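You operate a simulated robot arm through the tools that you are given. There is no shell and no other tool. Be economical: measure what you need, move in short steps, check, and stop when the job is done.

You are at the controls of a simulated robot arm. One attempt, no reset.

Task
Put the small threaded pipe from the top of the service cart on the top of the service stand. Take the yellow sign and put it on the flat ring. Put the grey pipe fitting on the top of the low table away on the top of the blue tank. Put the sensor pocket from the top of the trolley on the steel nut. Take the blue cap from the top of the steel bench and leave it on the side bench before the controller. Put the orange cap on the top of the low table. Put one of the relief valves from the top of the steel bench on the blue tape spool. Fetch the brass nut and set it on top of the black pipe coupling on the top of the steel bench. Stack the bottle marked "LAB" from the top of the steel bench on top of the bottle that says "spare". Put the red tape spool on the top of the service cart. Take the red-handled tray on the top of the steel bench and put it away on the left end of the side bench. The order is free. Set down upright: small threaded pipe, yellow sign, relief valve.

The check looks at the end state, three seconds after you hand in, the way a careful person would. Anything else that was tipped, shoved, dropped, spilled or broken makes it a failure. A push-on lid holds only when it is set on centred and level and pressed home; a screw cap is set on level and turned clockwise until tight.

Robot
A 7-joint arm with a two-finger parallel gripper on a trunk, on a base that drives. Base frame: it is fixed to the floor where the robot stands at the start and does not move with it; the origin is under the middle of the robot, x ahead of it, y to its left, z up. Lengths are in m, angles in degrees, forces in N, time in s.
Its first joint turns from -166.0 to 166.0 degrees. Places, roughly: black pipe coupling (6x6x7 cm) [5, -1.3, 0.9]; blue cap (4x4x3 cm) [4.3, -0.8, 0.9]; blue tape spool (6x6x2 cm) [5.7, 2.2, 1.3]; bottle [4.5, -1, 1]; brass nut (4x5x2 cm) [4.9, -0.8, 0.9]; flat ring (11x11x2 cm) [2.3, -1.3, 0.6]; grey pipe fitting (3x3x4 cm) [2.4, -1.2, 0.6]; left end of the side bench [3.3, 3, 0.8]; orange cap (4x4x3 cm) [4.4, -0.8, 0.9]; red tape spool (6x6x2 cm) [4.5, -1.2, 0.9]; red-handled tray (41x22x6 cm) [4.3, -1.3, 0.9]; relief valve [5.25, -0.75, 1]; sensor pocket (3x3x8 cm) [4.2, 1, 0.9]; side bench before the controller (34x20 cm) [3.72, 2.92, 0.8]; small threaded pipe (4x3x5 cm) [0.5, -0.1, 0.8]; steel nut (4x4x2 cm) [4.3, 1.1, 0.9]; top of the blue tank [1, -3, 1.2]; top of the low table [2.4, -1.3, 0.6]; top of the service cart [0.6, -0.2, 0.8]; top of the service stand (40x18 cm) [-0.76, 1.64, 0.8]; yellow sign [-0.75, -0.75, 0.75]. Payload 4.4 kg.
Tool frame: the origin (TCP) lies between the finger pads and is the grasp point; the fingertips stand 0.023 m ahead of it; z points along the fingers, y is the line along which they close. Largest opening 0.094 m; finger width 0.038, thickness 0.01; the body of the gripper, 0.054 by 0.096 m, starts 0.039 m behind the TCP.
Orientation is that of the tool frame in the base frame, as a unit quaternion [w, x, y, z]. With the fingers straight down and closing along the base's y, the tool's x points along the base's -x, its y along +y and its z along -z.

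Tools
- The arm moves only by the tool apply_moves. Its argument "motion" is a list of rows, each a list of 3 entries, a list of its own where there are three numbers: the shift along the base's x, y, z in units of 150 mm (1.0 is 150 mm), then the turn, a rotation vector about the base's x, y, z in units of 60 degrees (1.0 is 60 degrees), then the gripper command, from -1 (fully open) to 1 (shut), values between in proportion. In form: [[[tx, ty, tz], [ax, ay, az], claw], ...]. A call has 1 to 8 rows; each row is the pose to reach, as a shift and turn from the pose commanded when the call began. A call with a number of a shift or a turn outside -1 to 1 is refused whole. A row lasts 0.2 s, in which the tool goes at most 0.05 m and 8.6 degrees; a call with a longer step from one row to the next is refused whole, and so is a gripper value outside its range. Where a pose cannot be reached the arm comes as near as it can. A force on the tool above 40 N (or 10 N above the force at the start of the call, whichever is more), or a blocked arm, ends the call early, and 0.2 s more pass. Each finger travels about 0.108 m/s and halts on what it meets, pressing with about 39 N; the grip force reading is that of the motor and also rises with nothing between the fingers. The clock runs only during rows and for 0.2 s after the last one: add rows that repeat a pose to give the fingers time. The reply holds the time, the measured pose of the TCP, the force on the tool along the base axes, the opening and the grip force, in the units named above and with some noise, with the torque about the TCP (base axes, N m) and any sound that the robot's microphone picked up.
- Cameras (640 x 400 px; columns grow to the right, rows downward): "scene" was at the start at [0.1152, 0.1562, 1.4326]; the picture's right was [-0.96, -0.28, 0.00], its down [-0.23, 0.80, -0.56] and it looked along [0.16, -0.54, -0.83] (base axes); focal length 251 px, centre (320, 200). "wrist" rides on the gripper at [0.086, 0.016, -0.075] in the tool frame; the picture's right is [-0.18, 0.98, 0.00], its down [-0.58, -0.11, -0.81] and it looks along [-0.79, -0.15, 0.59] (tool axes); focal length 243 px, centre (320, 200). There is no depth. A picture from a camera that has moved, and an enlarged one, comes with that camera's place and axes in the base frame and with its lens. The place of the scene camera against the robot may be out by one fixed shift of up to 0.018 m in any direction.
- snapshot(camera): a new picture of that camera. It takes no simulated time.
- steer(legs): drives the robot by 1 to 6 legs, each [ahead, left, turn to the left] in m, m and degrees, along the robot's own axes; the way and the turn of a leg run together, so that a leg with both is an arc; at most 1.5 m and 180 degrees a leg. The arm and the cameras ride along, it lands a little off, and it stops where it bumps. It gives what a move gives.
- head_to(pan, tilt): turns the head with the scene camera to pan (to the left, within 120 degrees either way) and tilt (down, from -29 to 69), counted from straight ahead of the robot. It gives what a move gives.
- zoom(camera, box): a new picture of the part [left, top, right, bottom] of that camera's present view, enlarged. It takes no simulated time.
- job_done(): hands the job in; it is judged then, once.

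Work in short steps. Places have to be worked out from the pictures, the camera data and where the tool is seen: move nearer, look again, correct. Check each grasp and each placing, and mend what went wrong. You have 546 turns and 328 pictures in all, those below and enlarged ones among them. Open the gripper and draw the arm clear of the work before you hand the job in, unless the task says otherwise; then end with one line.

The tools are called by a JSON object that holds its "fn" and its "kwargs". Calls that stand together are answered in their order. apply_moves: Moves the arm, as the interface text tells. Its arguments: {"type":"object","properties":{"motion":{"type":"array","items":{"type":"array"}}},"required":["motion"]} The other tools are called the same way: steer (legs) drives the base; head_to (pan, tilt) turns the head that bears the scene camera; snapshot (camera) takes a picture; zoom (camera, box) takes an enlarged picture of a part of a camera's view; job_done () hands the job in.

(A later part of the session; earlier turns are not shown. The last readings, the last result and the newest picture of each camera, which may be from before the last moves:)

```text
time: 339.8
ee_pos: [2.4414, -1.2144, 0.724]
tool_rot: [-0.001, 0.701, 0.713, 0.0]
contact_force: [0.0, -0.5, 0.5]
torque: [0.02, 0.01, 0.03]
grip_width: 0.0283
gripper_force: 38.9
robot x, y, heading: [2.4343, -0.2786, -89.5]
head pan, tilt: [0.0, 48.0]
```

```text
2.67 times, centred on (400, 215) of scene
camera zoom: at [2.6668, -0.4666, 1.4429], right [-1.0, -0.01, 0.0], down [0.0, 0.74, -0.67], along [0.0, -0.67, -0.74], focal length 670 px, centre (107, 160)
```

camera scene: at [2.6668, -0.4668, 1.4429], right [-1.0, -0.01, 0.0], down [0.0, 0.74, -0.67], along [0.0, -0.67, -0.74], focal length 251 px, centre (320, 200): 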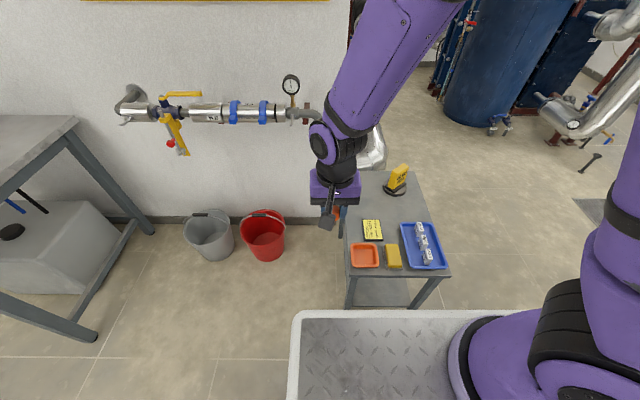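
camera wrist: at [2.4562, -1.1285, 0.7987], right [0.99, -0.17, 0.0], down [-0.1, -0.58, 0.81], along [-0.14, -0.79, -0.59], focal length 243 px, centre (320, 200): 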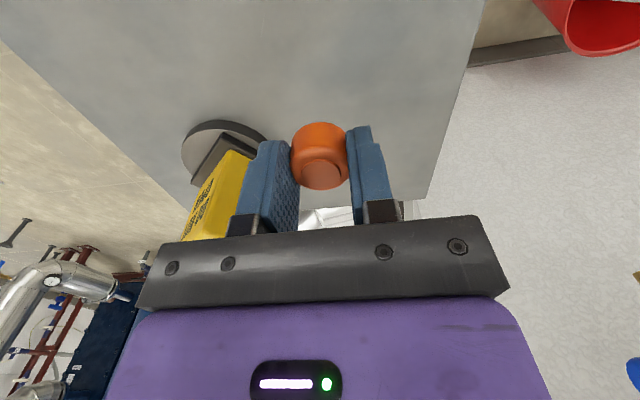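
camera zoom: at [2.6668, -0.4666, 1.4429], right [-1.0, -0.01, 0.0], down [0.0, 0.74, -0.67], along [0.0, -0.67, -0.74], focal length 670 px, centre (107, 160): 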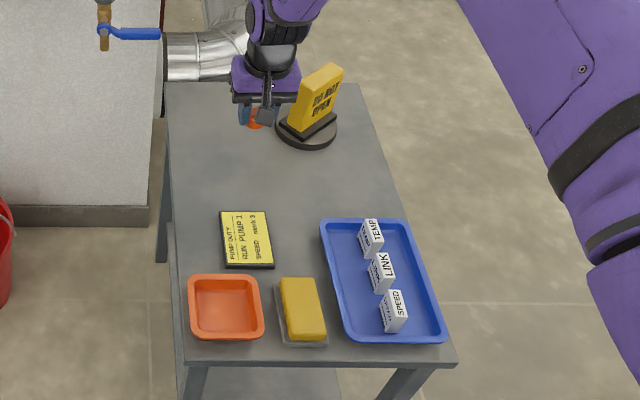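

There's lots of room; shift 5 cm away from the sign first, then lower to contact.

{"fn": "apply_moves", "kwargs": {"motion": [[[0, 0.2, 0], [0, 0, 0], 1], [[0, 0.35, 0], [0, 0, 0], 1], [[0, 0.35, -0.3], [0, 0, 0], 1], [[0, 0.35, -0.6], [0, 0, 0], 1], [[0, 0.35, -0.7], [0, 0, 0], 1]]}}

{"fn": "apply_moves", "kwargs": {"motion": [[[0, 0, -0.03], [0, 0, 0], 1], [[0, 0, -0.06], [0, 0, 0], 1], [[0, 0, -0.09], [0, 0, 0], 1], [[0, 0, -0.12], [0, 0, 0], 1]]}}

```text
time: 341.0
ee_pos: [2.442, -1.1628, 0.6184]
tool_rot: [0.0, 0.701, 0.713, -0.001]
contact_force: [-1.0, -0.1, -0.6]
torque: [0.02, -0.01, 0.0]
grip_width: 0.029
gripper_force: 38.9
robot x, y, heading: [2.4372, -0.2784, -89.5]
head pan, tilt: [0.0, 48.0]
```

```text
time: 342.1
ee_pos: [2.4426, -1.1638, 0.6051]
tool_rot: [0.0, 0.701, 0.713, -0.002]
contact_force: [-1.3, 7.7, 19.2]
torque: [0.18, 0.07, 0.0]
grip_width: 0.0293
gripper_force: 38.7
robot x, y, heading: [2.4373, -0.2797, -89.7]
head pan, tilt: [0.0, 48.0]
stopped in row 4: the force on the tool passed its limit at 44 N (the readings are from after the stop); the commanded pose is now the measured one
```

Contact. Release and rise.

{"fn": "apply_moves", "kwargs": {"motion": [[[0, 0, 0.01], [0, 0, 0], 0.4], [[0, 0, 0.01], [0, 0, 0], -0.1], [[0, 0, 0.01], [0, 0, 0], -0.2], [[0, 0, 0.2], [0, 0, 0], -0.2], [[0, 0, 0.5], [0, 0, 0], -0.2], [[0, 0, 0.8], [0, 0, 0], -0.2], [[0, 0.2, 1], [0, 0, 0], -0.2]]}}

{"fn": "zoom", "kwargs": {"camera": "scene", "box": [320, 140, 480, 290]}}

```text
time: 343.6
ee_pos: [2.4409, -1.1352, 0.7532]
tool_rot: [0.0, 0.7, 0.714, -0.001]
contact_force: [-0.8, -0.7, -0.8]
torque: [0.03, -0.03, 0.01]
grip_width: 0.0566
gripper_force: 0.1
robot x, y, heading: [2.4358, -0.2781, -89.7]
head pan, tilt: [0.0, 48.0]
```

```text
2.67 times, centred on (400, 215) of scene
camera zoom: at [2.6668, -0.4672, 1.4428], right [-1.0, -0.01, 0.0], down [0.0, 0.74, -0.67], along [0.0, -0.67, -0.74], focal length 670 px, centre (107, 160)
```

zoom: 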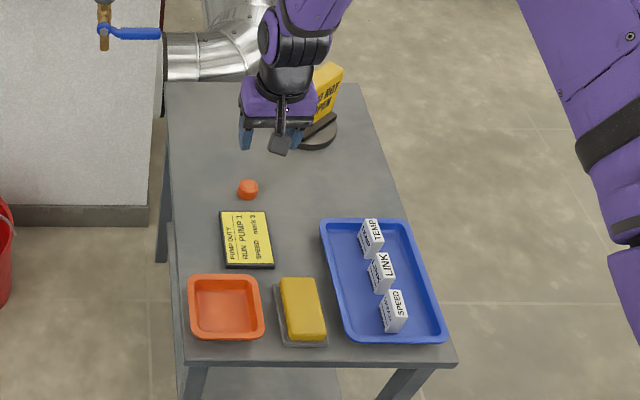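

Orange cap is on the low table. Raise the arm and drive back east to the steel bench (x≈4.15).

{"fn": "apply_moves", "kwargs": {"motion": [[[0, 0.2, 0.25], [0, 0, 0], -0.5], [[0, 0.4, 0.5], [0, 0, 0], -0.5], [[0, 0.6, 0.75], [0, 0, 0], -0.5], [[0, 0.8, 1], [0, 0, 0], -0.5]]}}

{"fn": "apply_moves", "kwargs": {"motion": [[[0, 0.2, 0.25], [0, 0, 0], -0.5], [[0, 0.4, 0.5], [0, 0, 0], -0.5], [[0, 0.6, 0.75], [0, 0, 0], -0.5], [[0, 0.7, 1], [0, 0, 0], -0.5]]}}

{"fn": "apply_moves", "kwargs": {"motion": [[[0, 0, 0.3], [0, 0, 0], -0.5], [[0, 0, 0.6], [0, 0, 0], -0.5], [[0, 0, 0.9], [0, 0, 0], -0.5]]}}

{"fn": "steer", "kwargs": {"legs": [[0, 0.9, -0.3], [0, 0.83, 0]]}}

{"fn": "head_to", "kwargs": {"pan": 10, "tilt": 42}}

{"fn": "snapshot", "kwargs": {"camera": "scene"}}

```text
time: 344.6
ee_pos: [2.443, -1.0127, 0.903]
tool_rot: [-0.001, 0.701, 0.714, -0.001]
contact_force: [-0.3, -0.2, -1.2]
torque: [-0.03, 0.02, 0.0]
grip_width: 0.0707
gripper_force: 0.1
robot x, y, heading: [2.4332, -0.2772, -89.8]
head pan, tilt: [0.0, 48.0]
```

```text
time: 345.6
ee_pos: [2.4419, -0.9097, 1.0534]
tool_rot: [0.0, 0.701, 0.714, -0.001]
contact_force: [-1.0, -0.4, 0.2]
torque: [0.05, -0.01, -0.02]
grip_width: 0.0707
gripper_force: 0.1
robot x, y, heading: [2.4354, -0.2798, -89.7]
head pan, tilt: [0.0, 48.0]
```

```text
time: 346.4
ee_pos: [2.442, -0.9104, 1.1894]
tool_rot: [0.0, 0.701, 0.713, -0.001]
contact_force: [0.2, -0.1, -0.1]
torque: [0.05, -0.04, 0.01]
grip_width: 0.0702
gripper_force: 0.1
robot x, y, heading: [2.4384, -0.2807, -89.5]
head pan, tilt: [0.0, 48.0]
```

```text
time: 355.2
ee_pos: [4.1642, -0.9112, 1.1886]
tool_rot: [0.0, 0.704, 0.71, -0.002]
contact_force: [0.4, 0.5, -0.2]
torque: [0.0, -0.02, -0.01]
grip_width: 0.0707
gripper_force: 0.0
robot x, y, heading: [4.1633, -0.2797, -90.1]
head pan, tilt: [0.0, 48.0]
```

```text
time: 355.9
ee_pos: [4.1642, -0.9109, 1.1884]
tool_rot: [0.0, 0.705, 0.709, -0.002]
contact_force: [0.7, 1.3, 0.2]
torque: [0.0, 0.01, -0.01]
grip_width: 0.0706
gripper_force: 0.1
robot x, y, heading: [4.1642, -0.2787, -90.2]
head pan, tilt: [10.0, 42.0]
```

```text
128 pictures are left
camera scene: at [4.408, -0.473, 1.4514], right [-0.99, -0.17, 0.0], down [-0.11, 0.66, -0.74], along [0.13, -0.73, -0.67], focal length 251 px, centre (320, 200)
```

scene: 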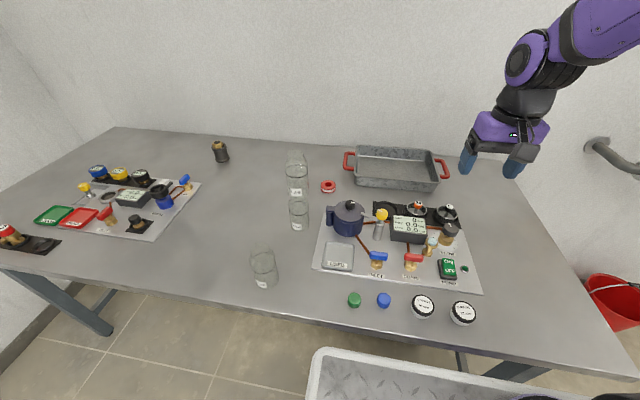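

{"fn": "zoom", "kwargs": {"camera": "scene", "box": [270, 140, 398, 220]}}

```text
5.00 times, centred on (334, 180) of scene
camera zoom: at [4.408, -0.473, 1.4514], right [-0.99, -0.17, 0.0], down [-0.11, 0.66, -0.74], along [0.13, -0.73, -0.67], focal length 1255 px, centre (250, 300)
```

zoom: 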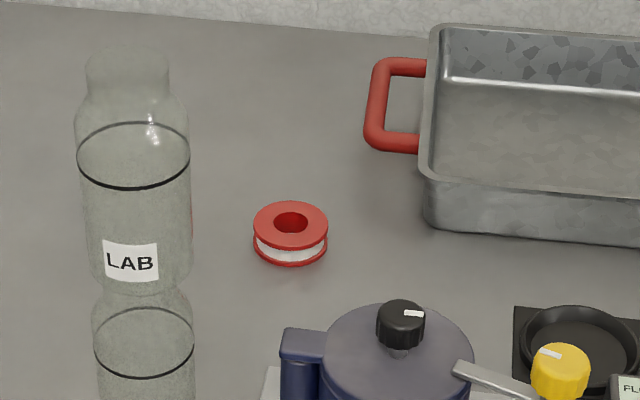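

Clear surroundings. Move the tool toward the spool at z≈1.19, going round behind the stack on the tray side.

{"fn": "apply_moves", "kwargs": {"motion": [[[0.15, -0.25, 0], [0, 0, 0], -0.6], [[0.3, -0.5, 0], [0, 0, 0], -0.6], [[0.45, -0.75, 0], [0, 0, 0], -0.6], [[0.6, -1, 0], [0, 0, 0], -0.6]]}}

{"fn": "apply_moves", "kwargs": {"motion": [[[0.2, -0.2, 0], [0, 0, 0], -0.6], [[0.45, -0.4, 0], [0, 0, 0], -0.6], [[0.7, -0.6, 0], [0, 0, 0], -0.6], [[0.95, -0.65, 0], [0, 0, 0], -0.6]]}}

{"fn": "snapshot", "kwargs": {"camera": "wrist"}}

```text
time: 356.9
ee_pos: [4.2533, -1.0598, 1.1888]
tool_rot: [0.0, 0.704, 0.71, -0.001]
contact_force: [0.0, 0.8, 0.2]
torque: [-0.01, -0.04, -0.03]
grip_width: 0.0753
gripper_force: 0.1
robot x, y, heading: [4.1627, -0.2801, -90.1]
head pan, tilt: [10.0, 42.0]
```

```text
time: 357.9
ee_pos: [4.3948, -1.1592, 1.1892]
tool_rot: [0.0, 0.705, 0.709, -0.001]
contact_force: [-1.0, 0.0, 0.9]
torque: [-0.01, -0.05, 0.01]
grip_width: 0.0754
gripper_force: 0.1
robot x, y, heading: [4.1639, -0.2784, -90.2]
head pan, tilt: [10.0, 42.0]
```

```text
126 pictures are left
camera wrist: at [4.4106, -1.0719, 1.2629], right [0.98, -0.18, 0.0], down [-0.1, -0.58, 0.81], along [-0.14, -0.79, -0.59], focal length 243 px, centre (320, 200)
```

wrist: 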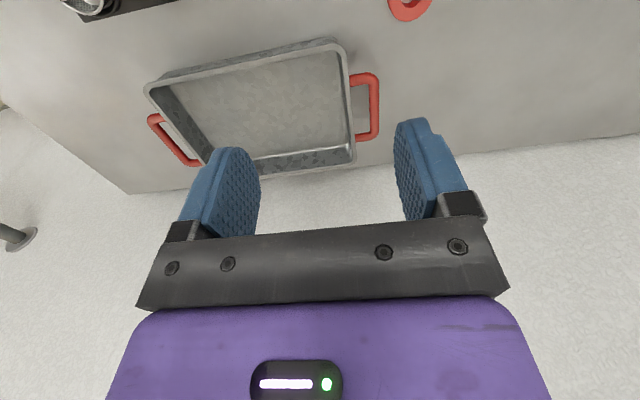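

{"fn": "apply_moves", "kwargs": {"motion": [[[0.3, -0.05, -0.1], [0, 0, 0], -0.6], [[0.55, -0.1, -0.25], [0, 0, 0], -0.6], [[0.73, -0.13, -0.5], [0, 0, 0], -0.6], [[0.73, -0.13, -0.8], [0, 0, 0], -0.6], [[0.73, -0.13, -1], [0, 0, 0], -0.6]]}}

{"fn": "snapshot", "kwargs": {"camera": "wrist"}}

```text
time: 359.1
ee_pos: [4.5064, -1.1782, 1.0383]
tool_rot: [0.0, 0.704, 0.711, 0.0]
contact_force: [0.3, 0.1, 1.3]
torque: [-0.04, 0.0, 0.0]
grip_width: 0.0752
gripper_force: 0.1
robot x, y, heading: [4.1638, -0.2742, -89.9]
head pan, tilt: [10.0, 42.0]
```

```text
125 pictures are left
camera wrist: at [4.5222, -1.0914, 1.113], right [0.98, -0.18, 0.0], down [-0.1, -0.58, 0.81], along [-0.14, -0.8, -0.59], focal length 243 px, centre (320, 200)
```

wrist: 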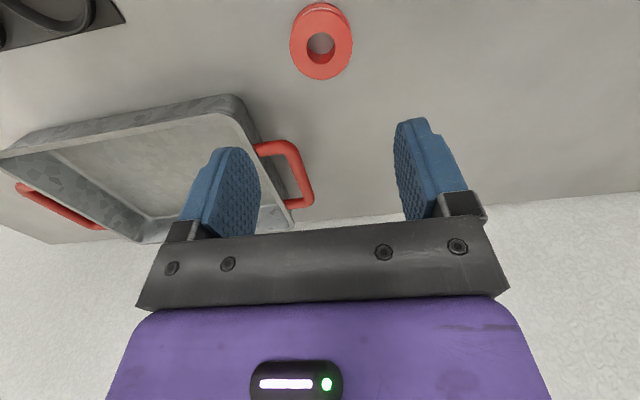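

Spool directly below (4.507,−1.181). Descend and close.

{"fn": "apply_moves", "kwargs": {"motion": [[[0, -0.015, -0.3], [0, 0, 0], -0.6], [[0, -0.015, -0.6], [0, 0, 0], -0.6], [[0, -0.015, -0.85], [0, 0, 0], -0.6], [[0, -0.015, -1], [0, 0, 0], -0.6], [[0, -0.015, -1], [0, 0, 0], 0], [[0, -0.015, -1], [0, 0, 0], 1], [[0, -0.015, -1], [0, 0, 0], 1]]}}

{"fn": "snapshot", "kwargs": {"camera": "wrist"}}

```text
time: 360.7
ee_pos: [4.5065, -1.1798, 0.8895]
tool_rot: [0.001, 0.705, 0.709, -0.001]
contact_force: [-0.4, -0.5, -0.7]
torque: [0.0, 0.0, -0.01]
grip_width: 0.0527
gripper_force: 39.2
robot x, y, heading: [4.1643, -0.2801, -90.3]
head pan, tilt: [10.0, 42.0]
```

```text
124 pictures are left
camera wrist: at [4.5216, -1.0933, 0.9633], right [0.98, -0.18, 0.0], down [-0.1, -0.58, 0.81], along [-0.14, -0.79, -0.59], focal length 243 px, centre (320, 200)
```

wrist: 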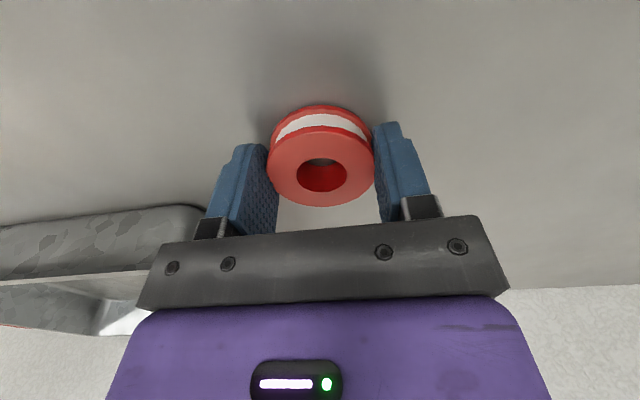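

Gripped. Lift straight up to 1.19, then retreat the same way.

{"fn": "apply_moves", "kwargs": {"motion": [[[0, 0, 0.3], [0, 0, 0], 1], [[0, 0, 0.6], [0, 0, 0], 1], [[0, 0, 0.9], [0, 0, 0], 1], [[0, 0, 1], [0, 0, 0], 1]]}}

{"fn": "apply_moves", "kwargs": {"motion": [[[0, 0, 0.3], [0, 0, 0], 1], [[0, 0, 0.6], [0, 0, 0], 1], [[0, 0, 0.9], [0, 0, 0], 1], [[-0.2, 0.05, 1], [0, 0, 0], 1], [[-0.5, 0.1, 1], [0, 0, 0], 1], [[-0.75, 0.2, 1], [0, 0, 0], 1], [[-1, 0.3, 1], [0, 0, 0], 1]]}}

{"fn": "apply_moves", "kwargs": {"motion": [[[-0.2, 0.2, 0], [0, 0, 0], 1], [[-0.4, 0.45, 0], [0, 0, 0], 1], [[-0.6, 0.7, 0], [0, 0, 0], 1], [[-0.8, 0.95, 0], [0, 0, 0], 1]]}}

{"fn": "snapshot", "kwargs": {"camera": "scene"}}

```text
time: 361.7
ee_pos: [4.5062, -1.1798, 1.0385]
tool_rot: [0.0, 0.704, 0.71, -0.001]
contact_force: [-0.4, 0.1, -0.4]
torque: [-0.01, -0.01, 0.02]
grip_width: 0.0527
gripper_force: 38.9
robot x, y, heading: [4.1655, -0.2814, -90.1]
head pan, tilt: [10.0, 42.0]
```

```text
time: 363.3
ee_pos: [4.3566, -1.1343, 1.1885]
tool_rot: [0.0, 0.704, 0.71, -0.001]
contact_force: [0.5, 0.1, 0.0]
torque: [0.0, 0.05, 0.0]
grip_width: 0.0527
gripper_force: 39.5
robot x, y, heading: [4.1635, -0.2774, -90.1]
head pan, tilt: [10.0, 42.0]
```

```text
time: 364.3
ee_pos: [4.2378, -0.9929, 1.1894]
tool_rot: [-0.001, 0.704, 0.71, -0.001]
contact_force: [0.5, -0.6, 0.1]
torque: [0.02, 0.04, 0.0]
grip_width: 0.0527
gripper_force: 39.6
robot x, y, heading: [4.1648, -0.2784, -90.2]
head pan, tilt: [10.0, 42.0]
```

```text
123 pictures are left
camera scene: at [4.4086, -0.4736, 1.4512], right [-0.99, -0.17, 0.0], down [-0.11, 0.66, -0.74], along [0.13, -0.73, -0.67], focal length 251 px, centre (320, 200)
```

scene: 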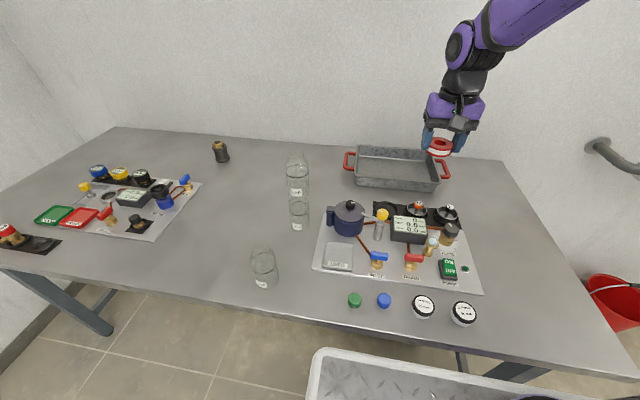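

Nothing disturbed. Drive west to x≈1.5 and turn to face the service cart.

{"fn": "steer", "kwargs": {"legs": [[0.02, -1.35, 0], [0, -1.3, 0], [0, 0, -90]]}}

{"fn": "head_to", "kwargs": {"pan": 0, "tilt": 45}}

{"fn": "snapshot", "kwargs": {"camera": "scene"}}

```text
time: 381.0
ee_pos: [0.8079, -0.3107, 1.1886]
tool_rot: [0.0, 1.0, -0.01, -0.001]
contact_force: [-0.2, -0.9, 0.5]
torque: [0.0, 0.0, 0.02]
grip_width: 0.0525
gripper_force: 39.3
robot x, y, heading: [1.523, -0.2555, 178.4]
head pan, tilt: [10.0, 42.0]
```

```text
time: 381.7
ee_pos: [0.8089, -0.3106, 1.1896]
tool_rot: [0.0, 1.0, -0.011, -0.001]
contact_force: [0.5, 0.3, -0.2]
torque: [-0.01, -0.03, 0.0]
grip_width: 0.0525
gripper_force: 39.1
robot x, y, heading: [1.5279, -0.2534, 178.1]
head pan, tilt: [0.0, 45.0]
```

```text
122 pictures are left
camera scene: at [1.3293, -0.4983, 1.4471], right [0.03, 1.0, 0.0], down [0.71, -0.02, -0.71], along [-0.71, 0.02, -0.71], focal length 251 px, centre (320, 200)
```

scene: 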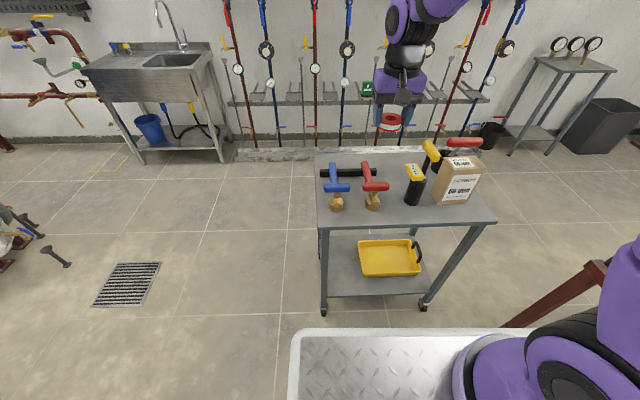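

A free spot is near (0.48,−0.13) (where the pipe stood). Drive 0.15 m closer.

{"fn": "steer", "kwargs": {"legs": [[0.15, 0, 1.5]]}}

{"fn": "apply_moves", "kwargs": {"motion": [[[-0.2, 0.25, 0], [0, 0, 0], 1], [[-0.4, 0.5, 0], [0, 0, 0], 1], [[-0.6, 0.75, 0], [0, 0, 0], 1], [[-0.8, 1, 0], [0, 0, 0], 1]]}}

{"fn": "snapshot", "kwargs": {"camera": "scene"}}

{"fn": "snapshot", "kwargs": {"camera": "wrist"}}

```text
time: 383.1
ee_pos: [0.6603, -0.3269, 1.1901]
tool_rot: [-0.001, 1.0, 0.003, -0.002]
contact_force: [0.5, -0.5, -0.4]
torque: [0.01, 0.04, 0.02]
grip_width: 0.0524
gripper_force: 38.7
robot x, y, heading: [1.3736, -0.2566, 179.5]
head pan, tilt: [0.0, 45.0]
```

```text
time: 384.1
ee_pos: [0.5402, -0.178, 1.1903]
tool_rot: [-0.001, 1.0, 0.004, -0.001]
contact_force: [1.2, -0.6, -0.8]
torque: [0.05, 0.02, -0.01]
grip_width: 0.0526
gripper_force: 38.9
robot x, y, heading: [1.3736, -0.2552, 179.7]
head pan, tilt: [0.0, 45.0]
```

```text
121 pictures are left
camera scene: at [1.1871, -0.5012, 1.447], right [0.0, 1.0, 0.0], down [0.71, 0.0, -0.71], along [-0.71, 0.0, -0.71], focal length 251 px, centre (320, 200)
```

scene: 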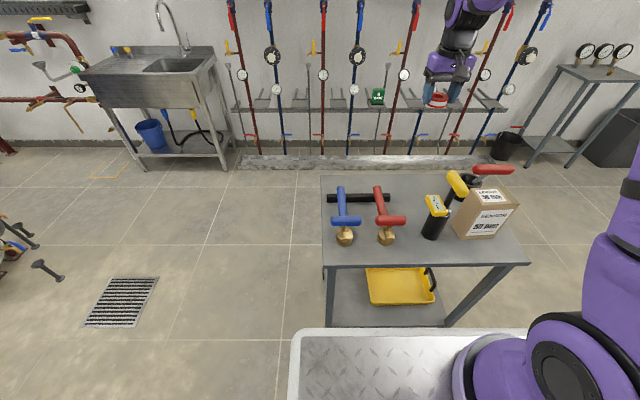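

```text
120 pictures are left
camera wrist: at [0.6271, -0.1939, 1.2632], right [-0.18, -0.98, 0.0], down [-0.58, 0.1, 0.81], along [-0.79, 0.14, -0.59], focal length 243 px, centre (320, 200)
```

wrist: 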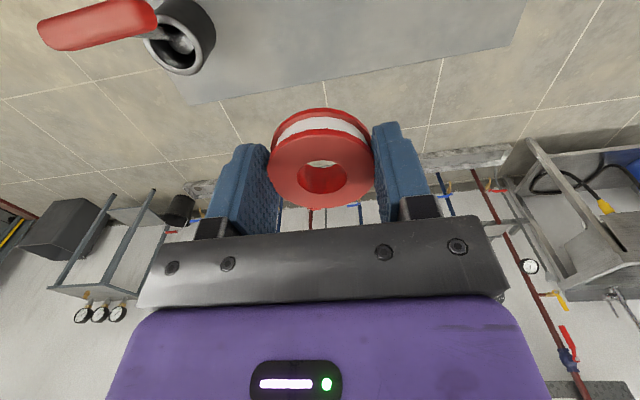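

Free area confirmed around (0.49,−0.15). Move there and descend.

{"fn": "apply_moves", "kwargs": {"motion": [[[-0.2, 0.1, -0.2], [0, 0, 0], 1], [[-0.33, 0.19, -0.4], [0, 0, 0], 1], [[-0.33, 0.19, -0.7], [0, 0, 0], 1], [[-0.33, 0.19, -1], [0, 0, 0], 1]]}}

{"fn": "snapshot", "kwargs": {"camera": "scene"}}

{"fn": "snapshot", "kwargs": {"camera": "wrist"}}

```text
time: 385.1
ee_pos: [0.491, -0.1489, 1.0391]
tool_rot: [-0.001, 1.0, 0.004, -0.002]
contact_force: [0.5, 0.0, 0.7]
torque: [-0.01, 0.03, -0.03]
grip_width: 0.0526
gripper_force: 39.3
robot x, y, heading: [1.3733, -0.2549, 179.5]
head pan, tilt: [0.0, 45.0]
```

```text
119 pictures are left
camera scene: at [1.1871, -0.5006, 1.4471], right [0.0, 1.0, 0.0], down [0.71, 0.0, -0.71], along [-0.71, 0.0, -0.71], focal length 251 px, centre (320, 200)
```

scene: 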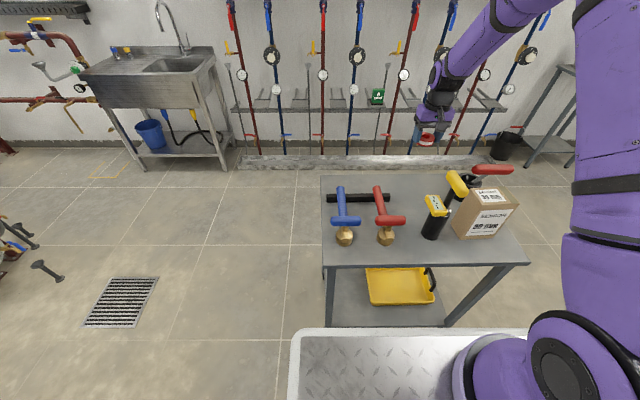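

```text
118 pictures are left
camera wrist: at [0.5776, -0.1653, 1.1138], right [-0.18, -0.98, 0.0], down [-0.58, 0.1, 0.81], along [-0.8, 0.14, -0.59], focal length 243 px, centre (320, 200)
```

wrist: 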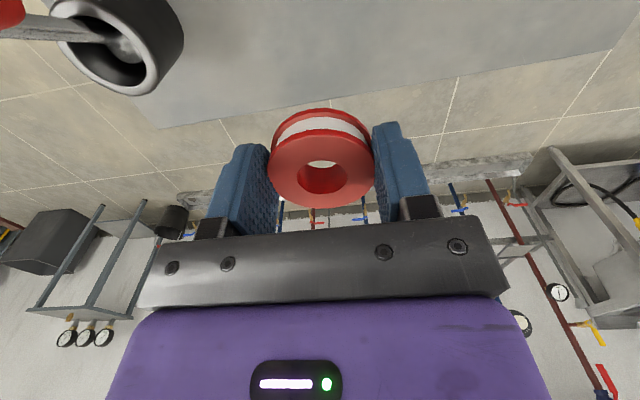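

{"fn": "apply_moves", "kwargs": {"motion": [[[0, 0, -0.3], [0, 0, 0], 1], [[0, 0, -0.6], [0, 0, 0], 1], [[0, 0, -0.9], [0, 0, 0], 1], [[0, 0, -1], [0, 0, 0], 1]]}}

{"fn": "zoom", "kwargs": {"camera": "scene", "box": [320, 100, 520, 260]}}

```text
time: 386.1
ee_pos: [0.4912, -0.1484, 0.8908]
tool_rot: [-0.001, 1.0, 0.003, 0.0]
contact_force: [0.8, -0.2, -0.5]
torque: [-0.01, 0.01, -0.01]
grip_width: 0.0526
gripper_force: 39.1
robot x, y, heading: [1.3773, -0.2573, 179.6]
head pan, tilt: [0.0, 45.0]
```

```text
2.50 times, centred on (420, 180) of scene
camera zoom: at [1.1868, -0.5006, 1.4471], right [0.0, 1.0, 0.0], down [0.71, 0.0, -0.71], along [-0.71, 0.0, -0.71], focal length 628 px, centre (70, 250)
```

zoom: 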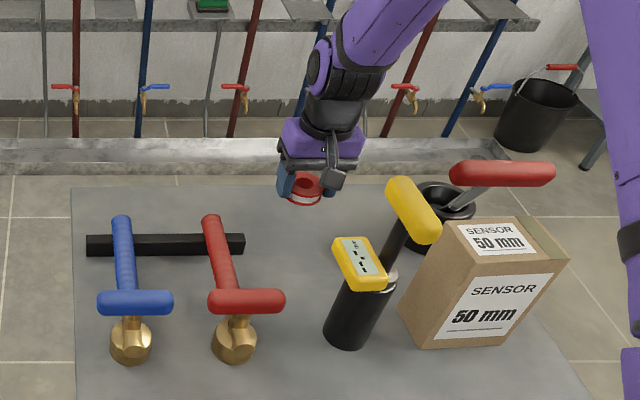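

Clear all around. Lower to contact.

{"fn": "apply_moves", "kwargs": {"motion": [[[0, 0, -0.2], [0, 0, 0], 1], [[0, 0, -0.34], [0, 0, 0], 1], [[0, 0, -0.38], [0, 0, 0], 1], [[0, 0, -0.41], [0, 0, 0], 1]]}}

```text
time: 387.1
ee_pos: [0.4919, -0.1488, 0.8282]
tool_rot: [-0.001, 1.0, 0.003, -0.002]
contact_force: [-0.4, 0.4, -0.1]
torque: [-0.01, 0.01, -0.01]
grip_width: 0.0523
gripper_force: 38.9
robot x, y, heading: [1.3728, -0.2575, 179.8]
head pan, tilt: [0.0, 45.0]
```

{"fn": "apply_moves", "kwargs": {"motion": [[[0, 0, -0.015], [0, 0, 0], 1], [[0, 0, -0.03], [0, 0, 0], 1], [[0, 0, -0.045], [0, 0, 0], 1]]}}

```text
time: 388.0
ee_pos: [0.4897, -0.1493, 0.8247]
tool_rot: [-0.001, 1.0, 0.005, -0.004]
contact_force: [5.7, -0.3, 15.9]
torque: [-0.06, -0.1, 0.0]
grip_width: 0.0527
gripper_force: 38.9
robot x, y, heading: [1.3751, -0.2569, 179.9]
head pan, tilt: [0.0, 45.0]
stopped in row 3: the force on the tool passed its limit at 42 N (the readings are from after the stop); the commanded pose is now the measured one
```

Contact. Release and rise.

{"fn": "apply_moves", "kwargs": {"motion": [[[0, 0, 0.015], [0, 0, 0], 0], [[0, 0, 0.015], [0, 0, 0], -0.6], [[0, 0, 0.015], [0, 0, 0], -0.6], [[0, 0, 0.2], [0, 0, 0], -0.6], [[0, 0, 0.5], [0, 0, 0], -0.6], [[0, 0, 0.8], [0, 0, 0], -0.6], [[0, 0, 1], [0, 0, 0], -0.6]]}}

{"fn": "apply_moves", "kwargs": {"motion": [[[0, 0, 0.3], [0, 0, 0], -0.6], [[0, 0, 0.6], [0, 0, 0], -0.6], [[0, 0, 0.9], [0, 0, 0], -0.6], [[0, 0, 1], [0, 0, 0], -0.6]]}}

{"fn": "zoom", "kwargs": {"camera": "scene", "box": [320, 100, 520, 260]}}

```text
time: 389.6
ee_pos: [0.4888, -0.1475, 0.9732]
tool_rot: [-0.001, 1.0, 0.003, -0.002]
contact_force: [-0.5, -0.7, -0.7]
torque: [0.0, -0.02, 0.01]
grip_width: 0.0752
gripper_force: 0.1
robot x, y, heading: [1.373, -0.2577, 179.7]
head pan, tilt: [0.0, 45.0]
```

```text
time: 390.6
ee_pos: [0.4902, -0.1483, 1.1244]
tool_rot: [-0.001, 1.0, 0.004, -0.003]
contact_force: [-0.1, 0.2, -0.7]
torque: [-0.01, -0.03, 0.0]
grip_width: 0.075
gripper_force: 0.0
robot x, y, heading: [1.3727, -0.2571, 179.5]
head pan, tilt: [0.0, 45.0]
```

```text
2.50 times, centred on (420, 180) of scene
camera zoom: at [1.1864, -0.5005, 1.447], right [0.0, 1.0, 0.0], down [0.71, 0.0, -0.71], along [-0.71, 0.0, -0.71], focal length 628 px, centre (70, 250)
```

zoom: 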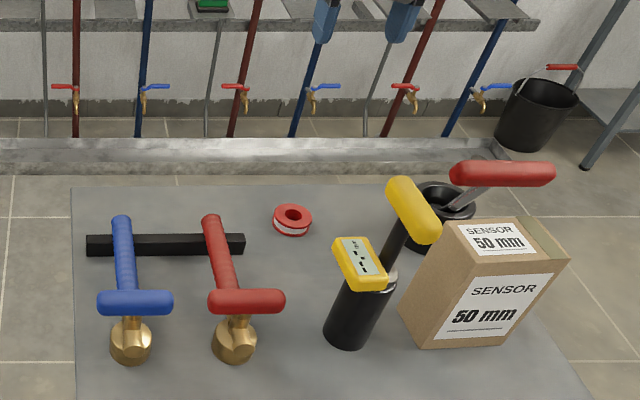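

Red spool is on the cart. Quick check of the pipe on the stand from here.

{"fn": "zoom", "kwargs": {"camera": "scene", "box": [544, 30, 640, 90]}}

```text
6.67 times, centred on (592, 60) of scene
camera zoom: at [1.1864, -0.5005, 1.447], right [0.0, 1.0, 0.0], down [0.71, 0.0, -0.71], along [-0.71, 0.0, -0.71], focal length 1674 px, centre (-1493, 1133)
```

zoom: 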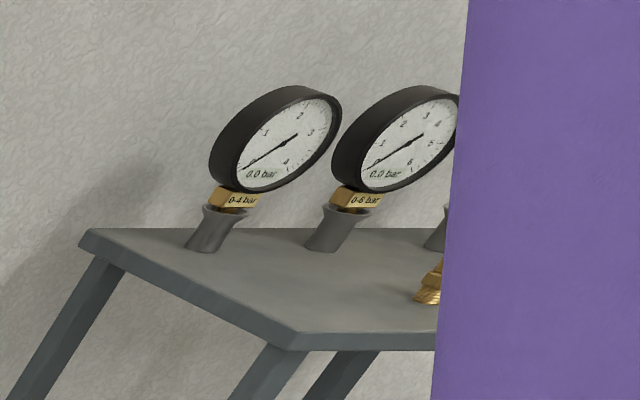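

The pipe still stands. Retract the arm and drive back to the steel bench for the blue cap.

{"fn": "apply_moves", "kwargs": {"motion": [[[0.1, 0, 0.25], [0, 0, 0], -0.2], [[0.3, -0.05, 0.4], [0, 0, 0], -0.2], [[0.6, -0.1, 0.4], [0, 0, 0], -0.2], [[0.9, -0.15, 0.4], [0, 0, 0], -0.2], [[1, -0.2, 0.4], [0, 0, 0], -0.2]]}}

{"fn": "apply_moves", "kwargs": {"motion": [[[0.3, 0, 0], [0, 0, 0], -0.2], [[0.6, -0.1, 0], [0, 0, 0], -0.2]]}}

{"fn": "steer", "kwargs": {"legs": [[-0.25, 0, 0], [0, 0, 90], [0, 1.3, 0], [0, 1.25, 0]]}}

{"fn": "head_to", "kwargs": {"pan": 0, "tilt": 45}}

{"fn": "snapshot", "kwargs": {"camera": "scene"}}

```text
time: 391.8
ee_pos: [0.6378, -0.1786, 1.184]
tool_rot: [-0.001, 1.0, 0.004, -0.003]
contact_force: [-0.3, 0.1, 0.0]
torque: [-0.04, -0.06, 0.02]
grip_width: 0.0565
gripper_force: 0.1
robot x, y, heading: [1.3699, -0.257, 179.7]
head pan, tilt: [0.0, 45.0]
```

```text
time: 392.4
ee_pos: [0.7291, -0.1919, 1.1827]
tool_rot: [-0.001, 1.0, 0.004, -0.002]
contact_force: [-0.3, 0.3, -1.2]
torque: [-0.05, -0.04, 0.04]
grip_width: 0.0564
gripper_force: 0.0
robot x, y, heading: [1.3726, -0.2563, 179.8]
head pan, tilt: [0.0, 45.0]
```

```text
time: 410.1
ee_pos: [4.106, -0.9696, 1.1839]
tool_rot: [0.002, 0.713, 0.701, -0.003]
contact_force: [-0.3, -0.4, 0.6]
torque: [-0.03, -0.02, -0.01]
grip_width: 0.0561
gripper_force: 0.2
robot x, y, heading: [4.1847, -0.3307, -91.6]
head pan, tilt: [0.0, 45.0]
```

```text
time: 410.7
ee_pos: [4.1053, -0.9705, 1.1842]
tool_rot: [0.003, 0.713, 0.701, -0.004]
contact_force: [-0.1, -0.3, 0.1]
torque: [-0.01, 0.01, -0.01]
grip_width: 0.0565
gripper_force: 0.1
robot x, y, heading: [4.1832, -0.3271, -91.8]
head pan, tilt: [0.0, 45.0]
```

```text
114 pictures are left
camera scene: at [4.4093, -0.5257, 1.4471], right [-1.0, 0.03, 0.0], down [0.02, 0.71, -0.71], along [-0.02, -0.71, -0.71], focal length 251 px, centre (320, 200)
```

scene: 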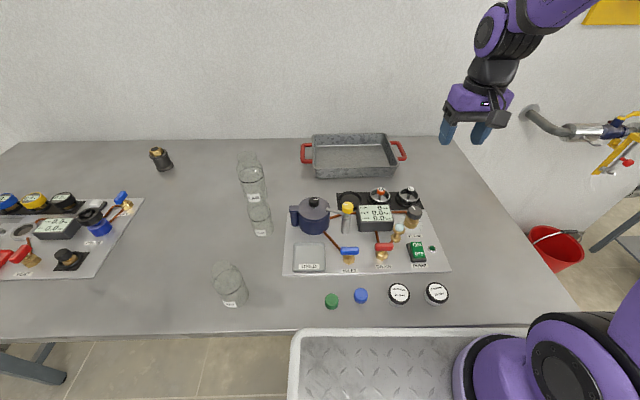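

Back up slightly and slide west 0.13 m for reach to the blue cap.

{"fn": "steer", "kwargs": {"legs": [[-0.07, -0.13, 1.7]]}}

{"fn": "apply_moves", "kwargs": {"motion": [[[0.2, 0.2, 0], [0, 0, 0], -0.2], [[0.4, 0.4, 0], [0, 0, 0], -0.2], [[0.6, 0.6, 0], [0, 0, 0], -0.2], [[0.8, 0.8, 0], [0, 0, 0], -0.2], [[1, 0.9, 0], [0, 0, 0], -0.2]]}}

{"fn": "snapshot", "kwargs": {"camera": "wrist"}}

```text
time: 412.0
ee_pos: [3.9936, -0.901, 1.1852]
tool_rot: [0.002, 0.703, 0.711, -0.003]
contact_force: [0.3, -0.1, -0.5]
torque: [-0.03, 0.02, 0.0]
grip_width: 0.0565
gripper_force: 0.0
robot x, y, heading: [4.0567, -0.2599, -89.7]
head pan, tilt: [0.0, 45.0]
```

```text
time: 413.2
ee_pos: [4.144, -0.7663, 1.1837]
tool_rot: [0.002, 0.703, 0.712, -0.003]
contact_force: [-0.4, 0.2, 0.4]
torque: [0.0, 0.0, 0.02]
grip_width: 0.0562
gripper_force: 0.1
robot x, y, heading: [4.0557, -0.2557, -89.8]
head pan, tilt: [0.0, 45.0]
```

```text
113 pictures are left
camera wrist: at [4.1595, -0.679, 1.2574], right [0.98, -0.17, 0.0], down [-0.1, -0.58, 0.81], along [-0.14, -0.8, -0.59], focal length 243 px, centre (320, 200)
```

wrist: 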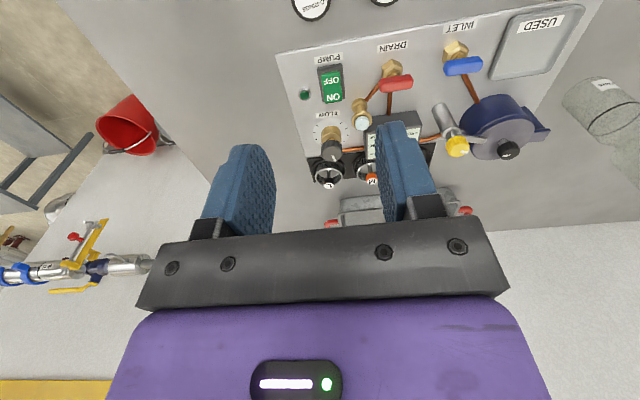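

{"fn": "apply_moves", "kwargs": {"motion": [[[0.3, 0, -0.1], [0, 0, 0], -0.2], [[0.6, 0, -0.2], [0, 0, 0], -0.2], [[0.9, 0, -0.3], [0, 0, 0], -0.2], [[1, 0, -0.6], [0, 0, 0], -0.2], [[1, 0, -0.9], [0, 0, 0], -0.2]]}}

{"fn": "snapshot", "kwargs": {"camera": "wrist"}}

```text
time: 414.4
ee_pos: [4.2942, -0.7659, 1.0487]
tool_rot: [0.003, 0.703, 0.712, -0.003]
contact_force: [-0.6, 0.7, 0.5]
torque: [-0.02, -0.02, 0.0]
grip_width: 0.0564
gripper_force: 0.0
robot x, y, heading: [4.0552, -0.2565, -90.0]
head pan, tilt: [0.0, 45.0]
```

```text
112 pictures are left
camera wrist: at [4.3094, -0.6793, 1.1219], right [0.98, -0.17, 0.0], down [-0.1, -0.58, 0.81], along [-0.14, -0.8, -0.59], focal length 243 px, centre (320, 200)
```

wrist: 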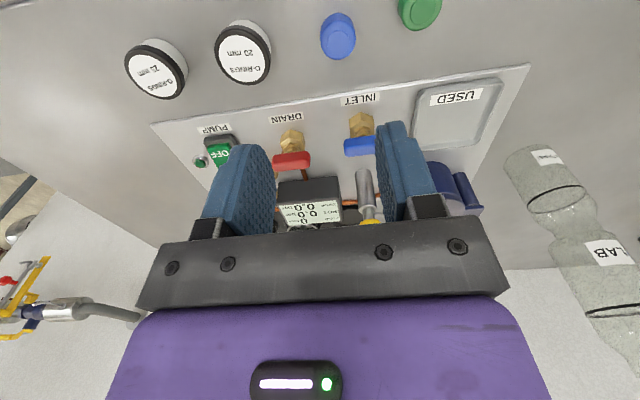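

Blue cap at ≈(4.309,−0.771). Align and descend partly.

{"fn": "apply_moves", "kwargs": {"motion": [[[0.1, -0.03, -0.2], [0, 0, 0], -0.2], [[0.1, -0.03, -0.45], [0, 0, 0], -0.2], [[0.1, -0.03, -0.6], [0, 0, 0], -0.2]]}}

{"fn": "snapshot", "kwargs": {"camera": "wrist"}}

```text
time: 415.2
ee_pos: [4.3087, -0.7704, 0.9585]
tool_rot: [0.002, 0.703, 0.711, -0.004]
contact_force: [-0.3, 0.6, 0.1]
torque: [-0.01, 0.03, -0.01]
grip_width: 0.0565
gripper_force: 0.1
robot x, y, heading: [4.0521, -0.2541, -89.6]
head pan, tilt: [0.0, 45.0]
```

```text
111 pictures are left
camera wrist: at [4.3242, -0.6834, 1.0316], right [0.99, -0.17, 0.0], down [-0.1, -0.58, 0.81], along [-0.14, -0.8, -0.59], focal length 243 px, centre (320, 200)
```

wrist: 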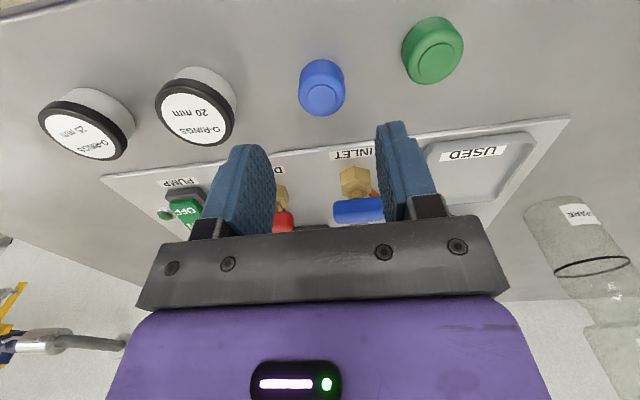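

{"fn": "apply_moves", "kwargs": {"motion": [[[0, 0, -0.2], [0, 0, 0], -0.2], [[0, 0, -0.4], [0, 0, 0], -0.2], [[0, 0, -0.465], [0, 0, 0], -0.2], [[0, 0, -0.465], [0, 0, 0], 0.3], [[0, 0, -0.465], [0, 0, 0], 1], [[0, 0, -0.465], [0, 0, 0], 1]]}}

{"fn": "snapshot", "kwargs": {"camera": "wrist"}}

```text
time: 416.6
ee_pos: [4.3102, -0.7699, 0.8887]
tool_rot: [0.002, 0.703, 0.712, -0.004]
contact_force: [-0.2, -0.5, 0.3]
torque: [0.01, 0.04, 0.02]
grip_width: 0.0269
gripper_force: 39.0
robot x, y, heading: [4.0577, -0.2543, -89.8]
head pan, tilt: [0.0, 45.0]
```

```text
110 pictures are left
camera wrist: at [4.3258, -0.6839, 0.9627], right [0.99, -0.17, 0.0], down [-0.1, -0.58, 0.81], along [-0.14, -0.8, -0.59], focal length 243 px, centre (320, 200)
```

wrist: 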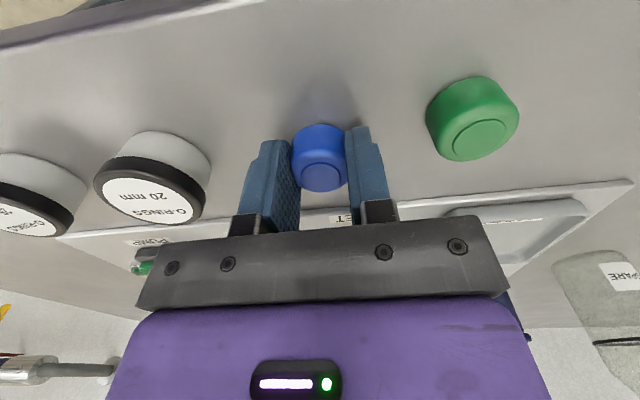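

Blue cap gripped. Lift and travel: east along the bench, turn north, up the aisle.

{"fn": "apply_moves", "kwargs": {"motion": [[[0, 0, 0.3], [0, 0, 0], 1], [[0, 0, 0.6], [0, 0, 0], 1], [[0, 0, 0.9], [0, 0, 0], 1], [[-0.2, 0, 1], [0, 0, 0], 1], [[-0.5, -0.1, 1], [0, 0, 0], 1], [[-0.8, -0.2, 1], [0, 0, 0], 1]]}}

{"fn": "apply_moves", "kwargs": {"motion": [[[0, 0, 0.3], [0, 0, 0], 1], [[0, 0, 0.6], [0, 0, 0], 1], [[0, 0, 0.9], [0, 0, 0], 1], [[0, 0, 1], [0, 0, 0], 1]]}}

{"fn": "steer", "kwargs": {"legs": [[0, 0.83, 0], [-0.15, 0, 0], [0, 0, 180], [1.0, 0, 0], [0.95, 0, 0]]}}

{"fn": "head_to", "kwargs": {"pan": 30, "tilt": 30}}

{"fn": "snapshot", "kwargs": {"camera": "scene"}}

```text
time: 418.0
ee_pos: [4.1899, -0.8013, 1.0391]
tool_rot: [0.002, 0.703, 0.712, -0.002]
contact_force: [-1.0, 0.1, -0.9]
torque: [-0.04, 0.02, 0.0]
grip_width: 0.0281
gripper_force: 39.5
robot x, y, heading: [4.0501, -0.2549, -90.1]
head pan, tilt: [0.0, 45.0]
```

```text
time: 419.0
ee_pos: [4.1905, -0.8009, 1.1893]
tool_rot: [0.002, 0.703, 0.711, -0.002]
contact_force: [0.0, -1.0, -0.4]
torque: [0.03, -0.01, 0.0]
grip_width: 0.0288
gripper_force: 38.9
robot x, y, heading: [4.0582, -0.2539, -89.8]
head pan, tilt: [0.0, 45.0]
```

```text
time: 441.1
ee_pos: [4.7698, 2.3963, 1.188]
tool_rot: [-0.004, 0.708, -0.706, -0.001]
contact_force: [-0.1, -1.0, -0.2]
torque: [0.01, 0.02, 0.02]
grip_width: 0.0294
gripper_force: 39.3
robot x, y, heading: [4.9005, 1.849, 89.5]
head pan, tilt: [0.0, 45.0]
```

```text
time: 442.1
ee_pos: [4.7692, 2.3939, 1.1893]
tool_rot: [-0.003, 0.708, -0.706, -0.001]
contact_force: [0.1, 1.1, -0.7]
torque: [0.04, -0.01, 0.0]
grip_width: 0.0296
gripper_force: 39.3
robot x, y, heading: [4.9009, 1.8489, 89.6]
head pan, tilt: [30.0, 30.0]
```

```text
109 pictures are left
camera scene: at [4.6181, 2.0198, 1.4696], right [0.87, 0.49, 0.0], down [0.25, -0.44, -0.87], along [-0.43, 0.75, -0.5], focal length 251 px, centre (320, 200)
```

scene: 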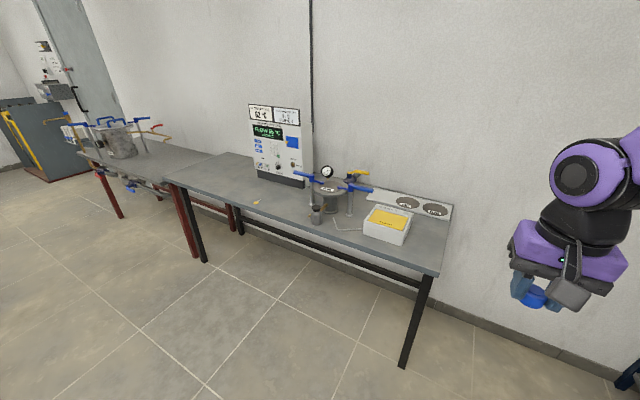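

Side bench in view. Zoom on the area before the controller and the left end.

{"fn": "zoom", "kwargs": {"camera": "scene", "box": [150, 130, 342, 250]}}

{"fn": "zoom", "kwargs": {"camera": "wrist", "box": [220, 80, 420, 230]}}

```text
3.33 times, centred on (246, 190) of scene
camera zoom: at [4.6181, 2.0198, 1.4696], right [0.87, 0.49, 0.0], down [0.25, -0.44, -0.87], along [-0.43, 0.75, -0.5], focal length 837 px, centre (567, 233)
```

zoom: 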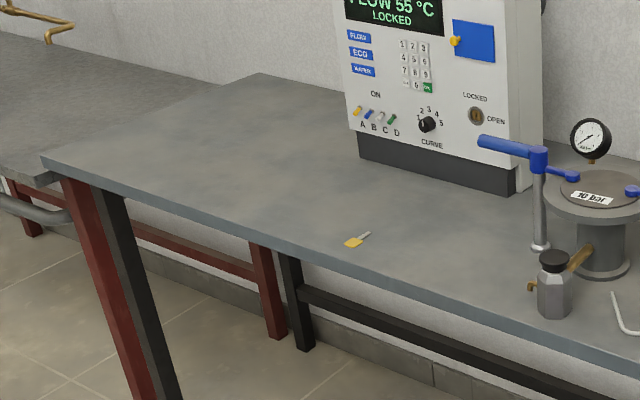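

```text
2.67 times, centred on (320, 155) of wrist
camera zoom: at [4.7541, 2.308, 1.2634], right [-0.98, 0.18, 0.0], down [0.11, 0.58, 0.81], along [0.15, 0.8, -0.59], focal length 647 px, centre (320, 320)
```

zoom: 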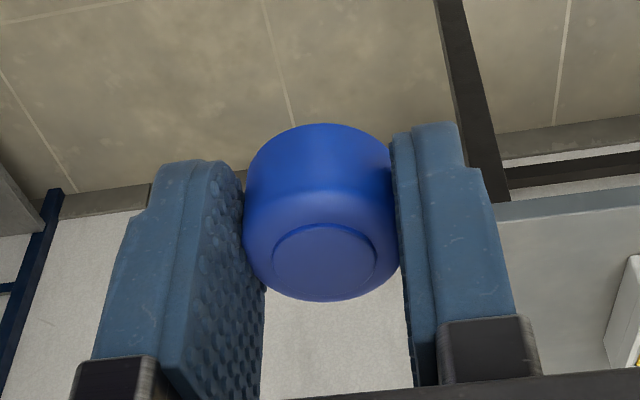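

A key lies at (3.77,2.845); free target ≈(3.66,2.93). Check the floor to the west first.

{"fn": "head_to", "kwargs": {"pan": 85, "tilt": 40}}

{"fn": "snapshot", "kwargs": {"camera": "scene"}}

```text
time: 443.3
ee_pos: [4.7706, 2.3951, 1.19]
tool_rot: [-0.002, 0.708, -0.706, -0.002]
contact_force: [0.0, 0.0, 0.0]
torque: [-0.02, 0.0, 0.01]
grip_width: 0.0291
gripper_force: 39.2
robot x, y, heading: [4.9026, 1.8509, 89.8]
head pan, tilt: [85.0, 40.0]
```

```text
106 pictures are left
camera scene: at [4.5781, 1.9492, 1.4543], right [0.09, 1.0, 0.0], down [0.64, -0.06, -0.77], along [-0.76, 0.07, -0.64], focal length 251 px, centre (320, 200)
```

scene: 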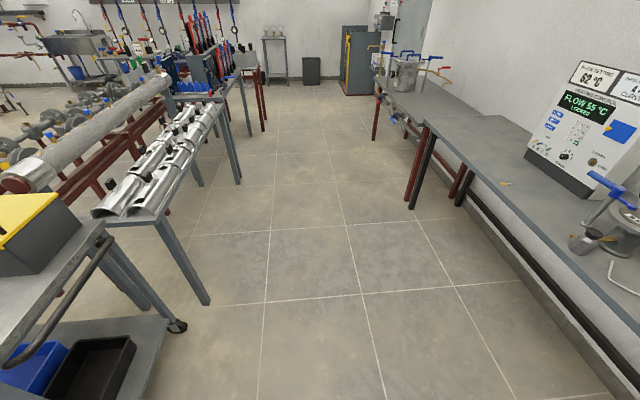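

The aisle is clear. Strafe west to about (3.68,2.02).

{"fn": "steer", "kwargs": {"legs": [[0.17, 1.22, 0]]}}

{"fn": "head_to", "kwargs": {"pan": 0, "tilt": 42}}

{"fn": "snapshot", "kwargs": {"camera": "scene"}}

```text
time: 449.6
ee_pos: [3.5449, 2.5729, 1.1889]
tool_rot: [-0.002, 0.71, -0.704, -0.001]
contact_force: [0.5, 0.1, -1.3]
torque: [-0.01, 0.01, 0.0]
grip_width: 0.029
gripper_force: 39.4
robot x, y, heading: [3.677, 2.0292, 89.8]
head pan, tilt: [85.0, 40.0]
```

```text
time: 451.1
ee_pos: [3.5455, 2.5725, 1.1902]
tool_rot: [-0.002, 0.71, -0.704, -0.001]
contact_force: [0.4, -0.6, -0.6]
torque: [0.0, -0.01, -0.01]
grip_width: 0.0292
gripper_force: 39.1
robot x, y, heading: [3.6788, 2.0282, 89.6]
head pan, tilt: [0.0, 42.0]
```

```text
105 pictures are left
camera scene: at [3.439, 2.2013, 1.4514], right [1.0, 0.0, 0.0], down [0.0, -0.67, -0.74], along [0.0, 0.74, -0.67], focal length 251 px, centre (320, 200)
```

scene: 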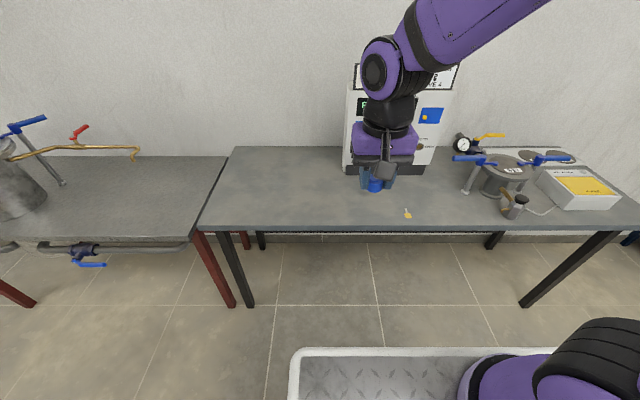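

Target for the cap: (3.66,2.92). Move over it.

{"fn": "apply_moves", "kwargs": {"motion": [[[0.2, 0.25, 0], [0, 0, 0], 1], [[0.35, 0.5, 0], [0, 0, 0], 1], [[0.5, 0.75, 0], [0, 0, 0], 1], [[0.6, 1, 0], [0, 0, 0], 1]]}}

{"fn": "apply_moves", "kwargs": {"motion": [[[0.05, 0.3, 0], [0, 0, 0], 1], [[0.1, 0.6, 0], [0, 0, 0], 1], [[0.15, 0.9, 0], [0, 0, 0], 1], [[0.17, 1, 0], [0, 0, 0], 1]]}}

{"fn": "apply_moves", "kwargs": {"motion": [[[0, 0.3, 0], [0, 0, 0], 1], [[0, 0.31, -0.3], [0, 0, 0], 1], [[0, 0.31, -0.6], [0, 0, 0], 1], [[0, 0.31, -0.9], [0, 0, 0], 1], [[0, 0.31, -1], [0, 0, 0], 1]]}}

{"fn": "snapshot", "kwargs": {"camera": "scene"}}

{"fn": "snapshot", "kwargs": {"camera": "wrist"}}

```text
time: 452.1
ee_pos: [3.6354, 2.7223, 1.1892]
tool_rot: [-0.004, 0.71, -0.704, -0.002]
contact_force: [0.2, 0.5, -0.3]
torque: [0.0, 0.01, 0.02]
grip_width: 0.0293
gripper_force: 38.9
robot x, y, heading: [3.6792, 2.0249, 89.8]
head pan, tilt: [0.0, 42.0]
```

```text
time: 453.1
ee_pos: [3.6606, 2.8722, 1.1887]
tool_rot: [-0.003, 0.71, -0.705, -0.001]
contact_force: [-0.1, 0.0, 0.3]
torque: [-0.01, 0.02, -0.01]
grip_width: 0.0294
gripper_force: 38.9
robot x, y, heading: [3.6793, 2.0288, 89.8]
head pan, tilt: [0.0, 42.0]
```

```text
time: 454.4
ee_pos: [3.6615, 2.9183, 1.0404]
tool_rot: [-0.003, 0.709, -0.705, -0.001]
contact_force: [1.2, -0.1, -0.6]
torque: [0.02, -0.01, 0.0]
grip_width: 0.0289
gripper_force: 39.3
robot x, y, heading: [3.6782, 2.0231, 89.6]
head pan, tilt: [0.0, 42.0]
```

```text
104 pictures are left
camera scene: at [3.4391, 2.2011, 1.4514], right [1.0, 0.0, 0.0], down [0.0, -0.67, -0.74], along [0.0, 0.74, -0.67], focal length 251 px, centre (320, 200)
```

scene: 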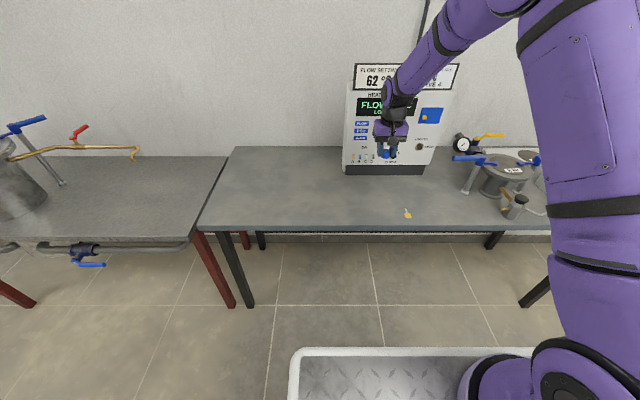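

```text
103 pictures are left
camera wrist: at [3.6439, 2.8313, 1.1136], right [-0.98, 0.18, 0.0], down [0.1, 0.58, 0.81], along [0.14, 0.8, -0.59], focal length 243 px, centre (320, 200)
```

wrist: 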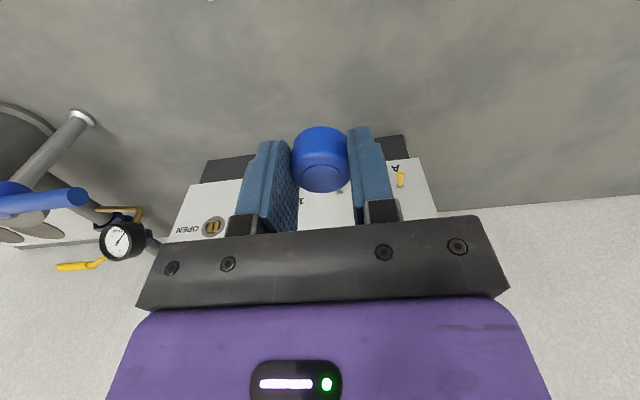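

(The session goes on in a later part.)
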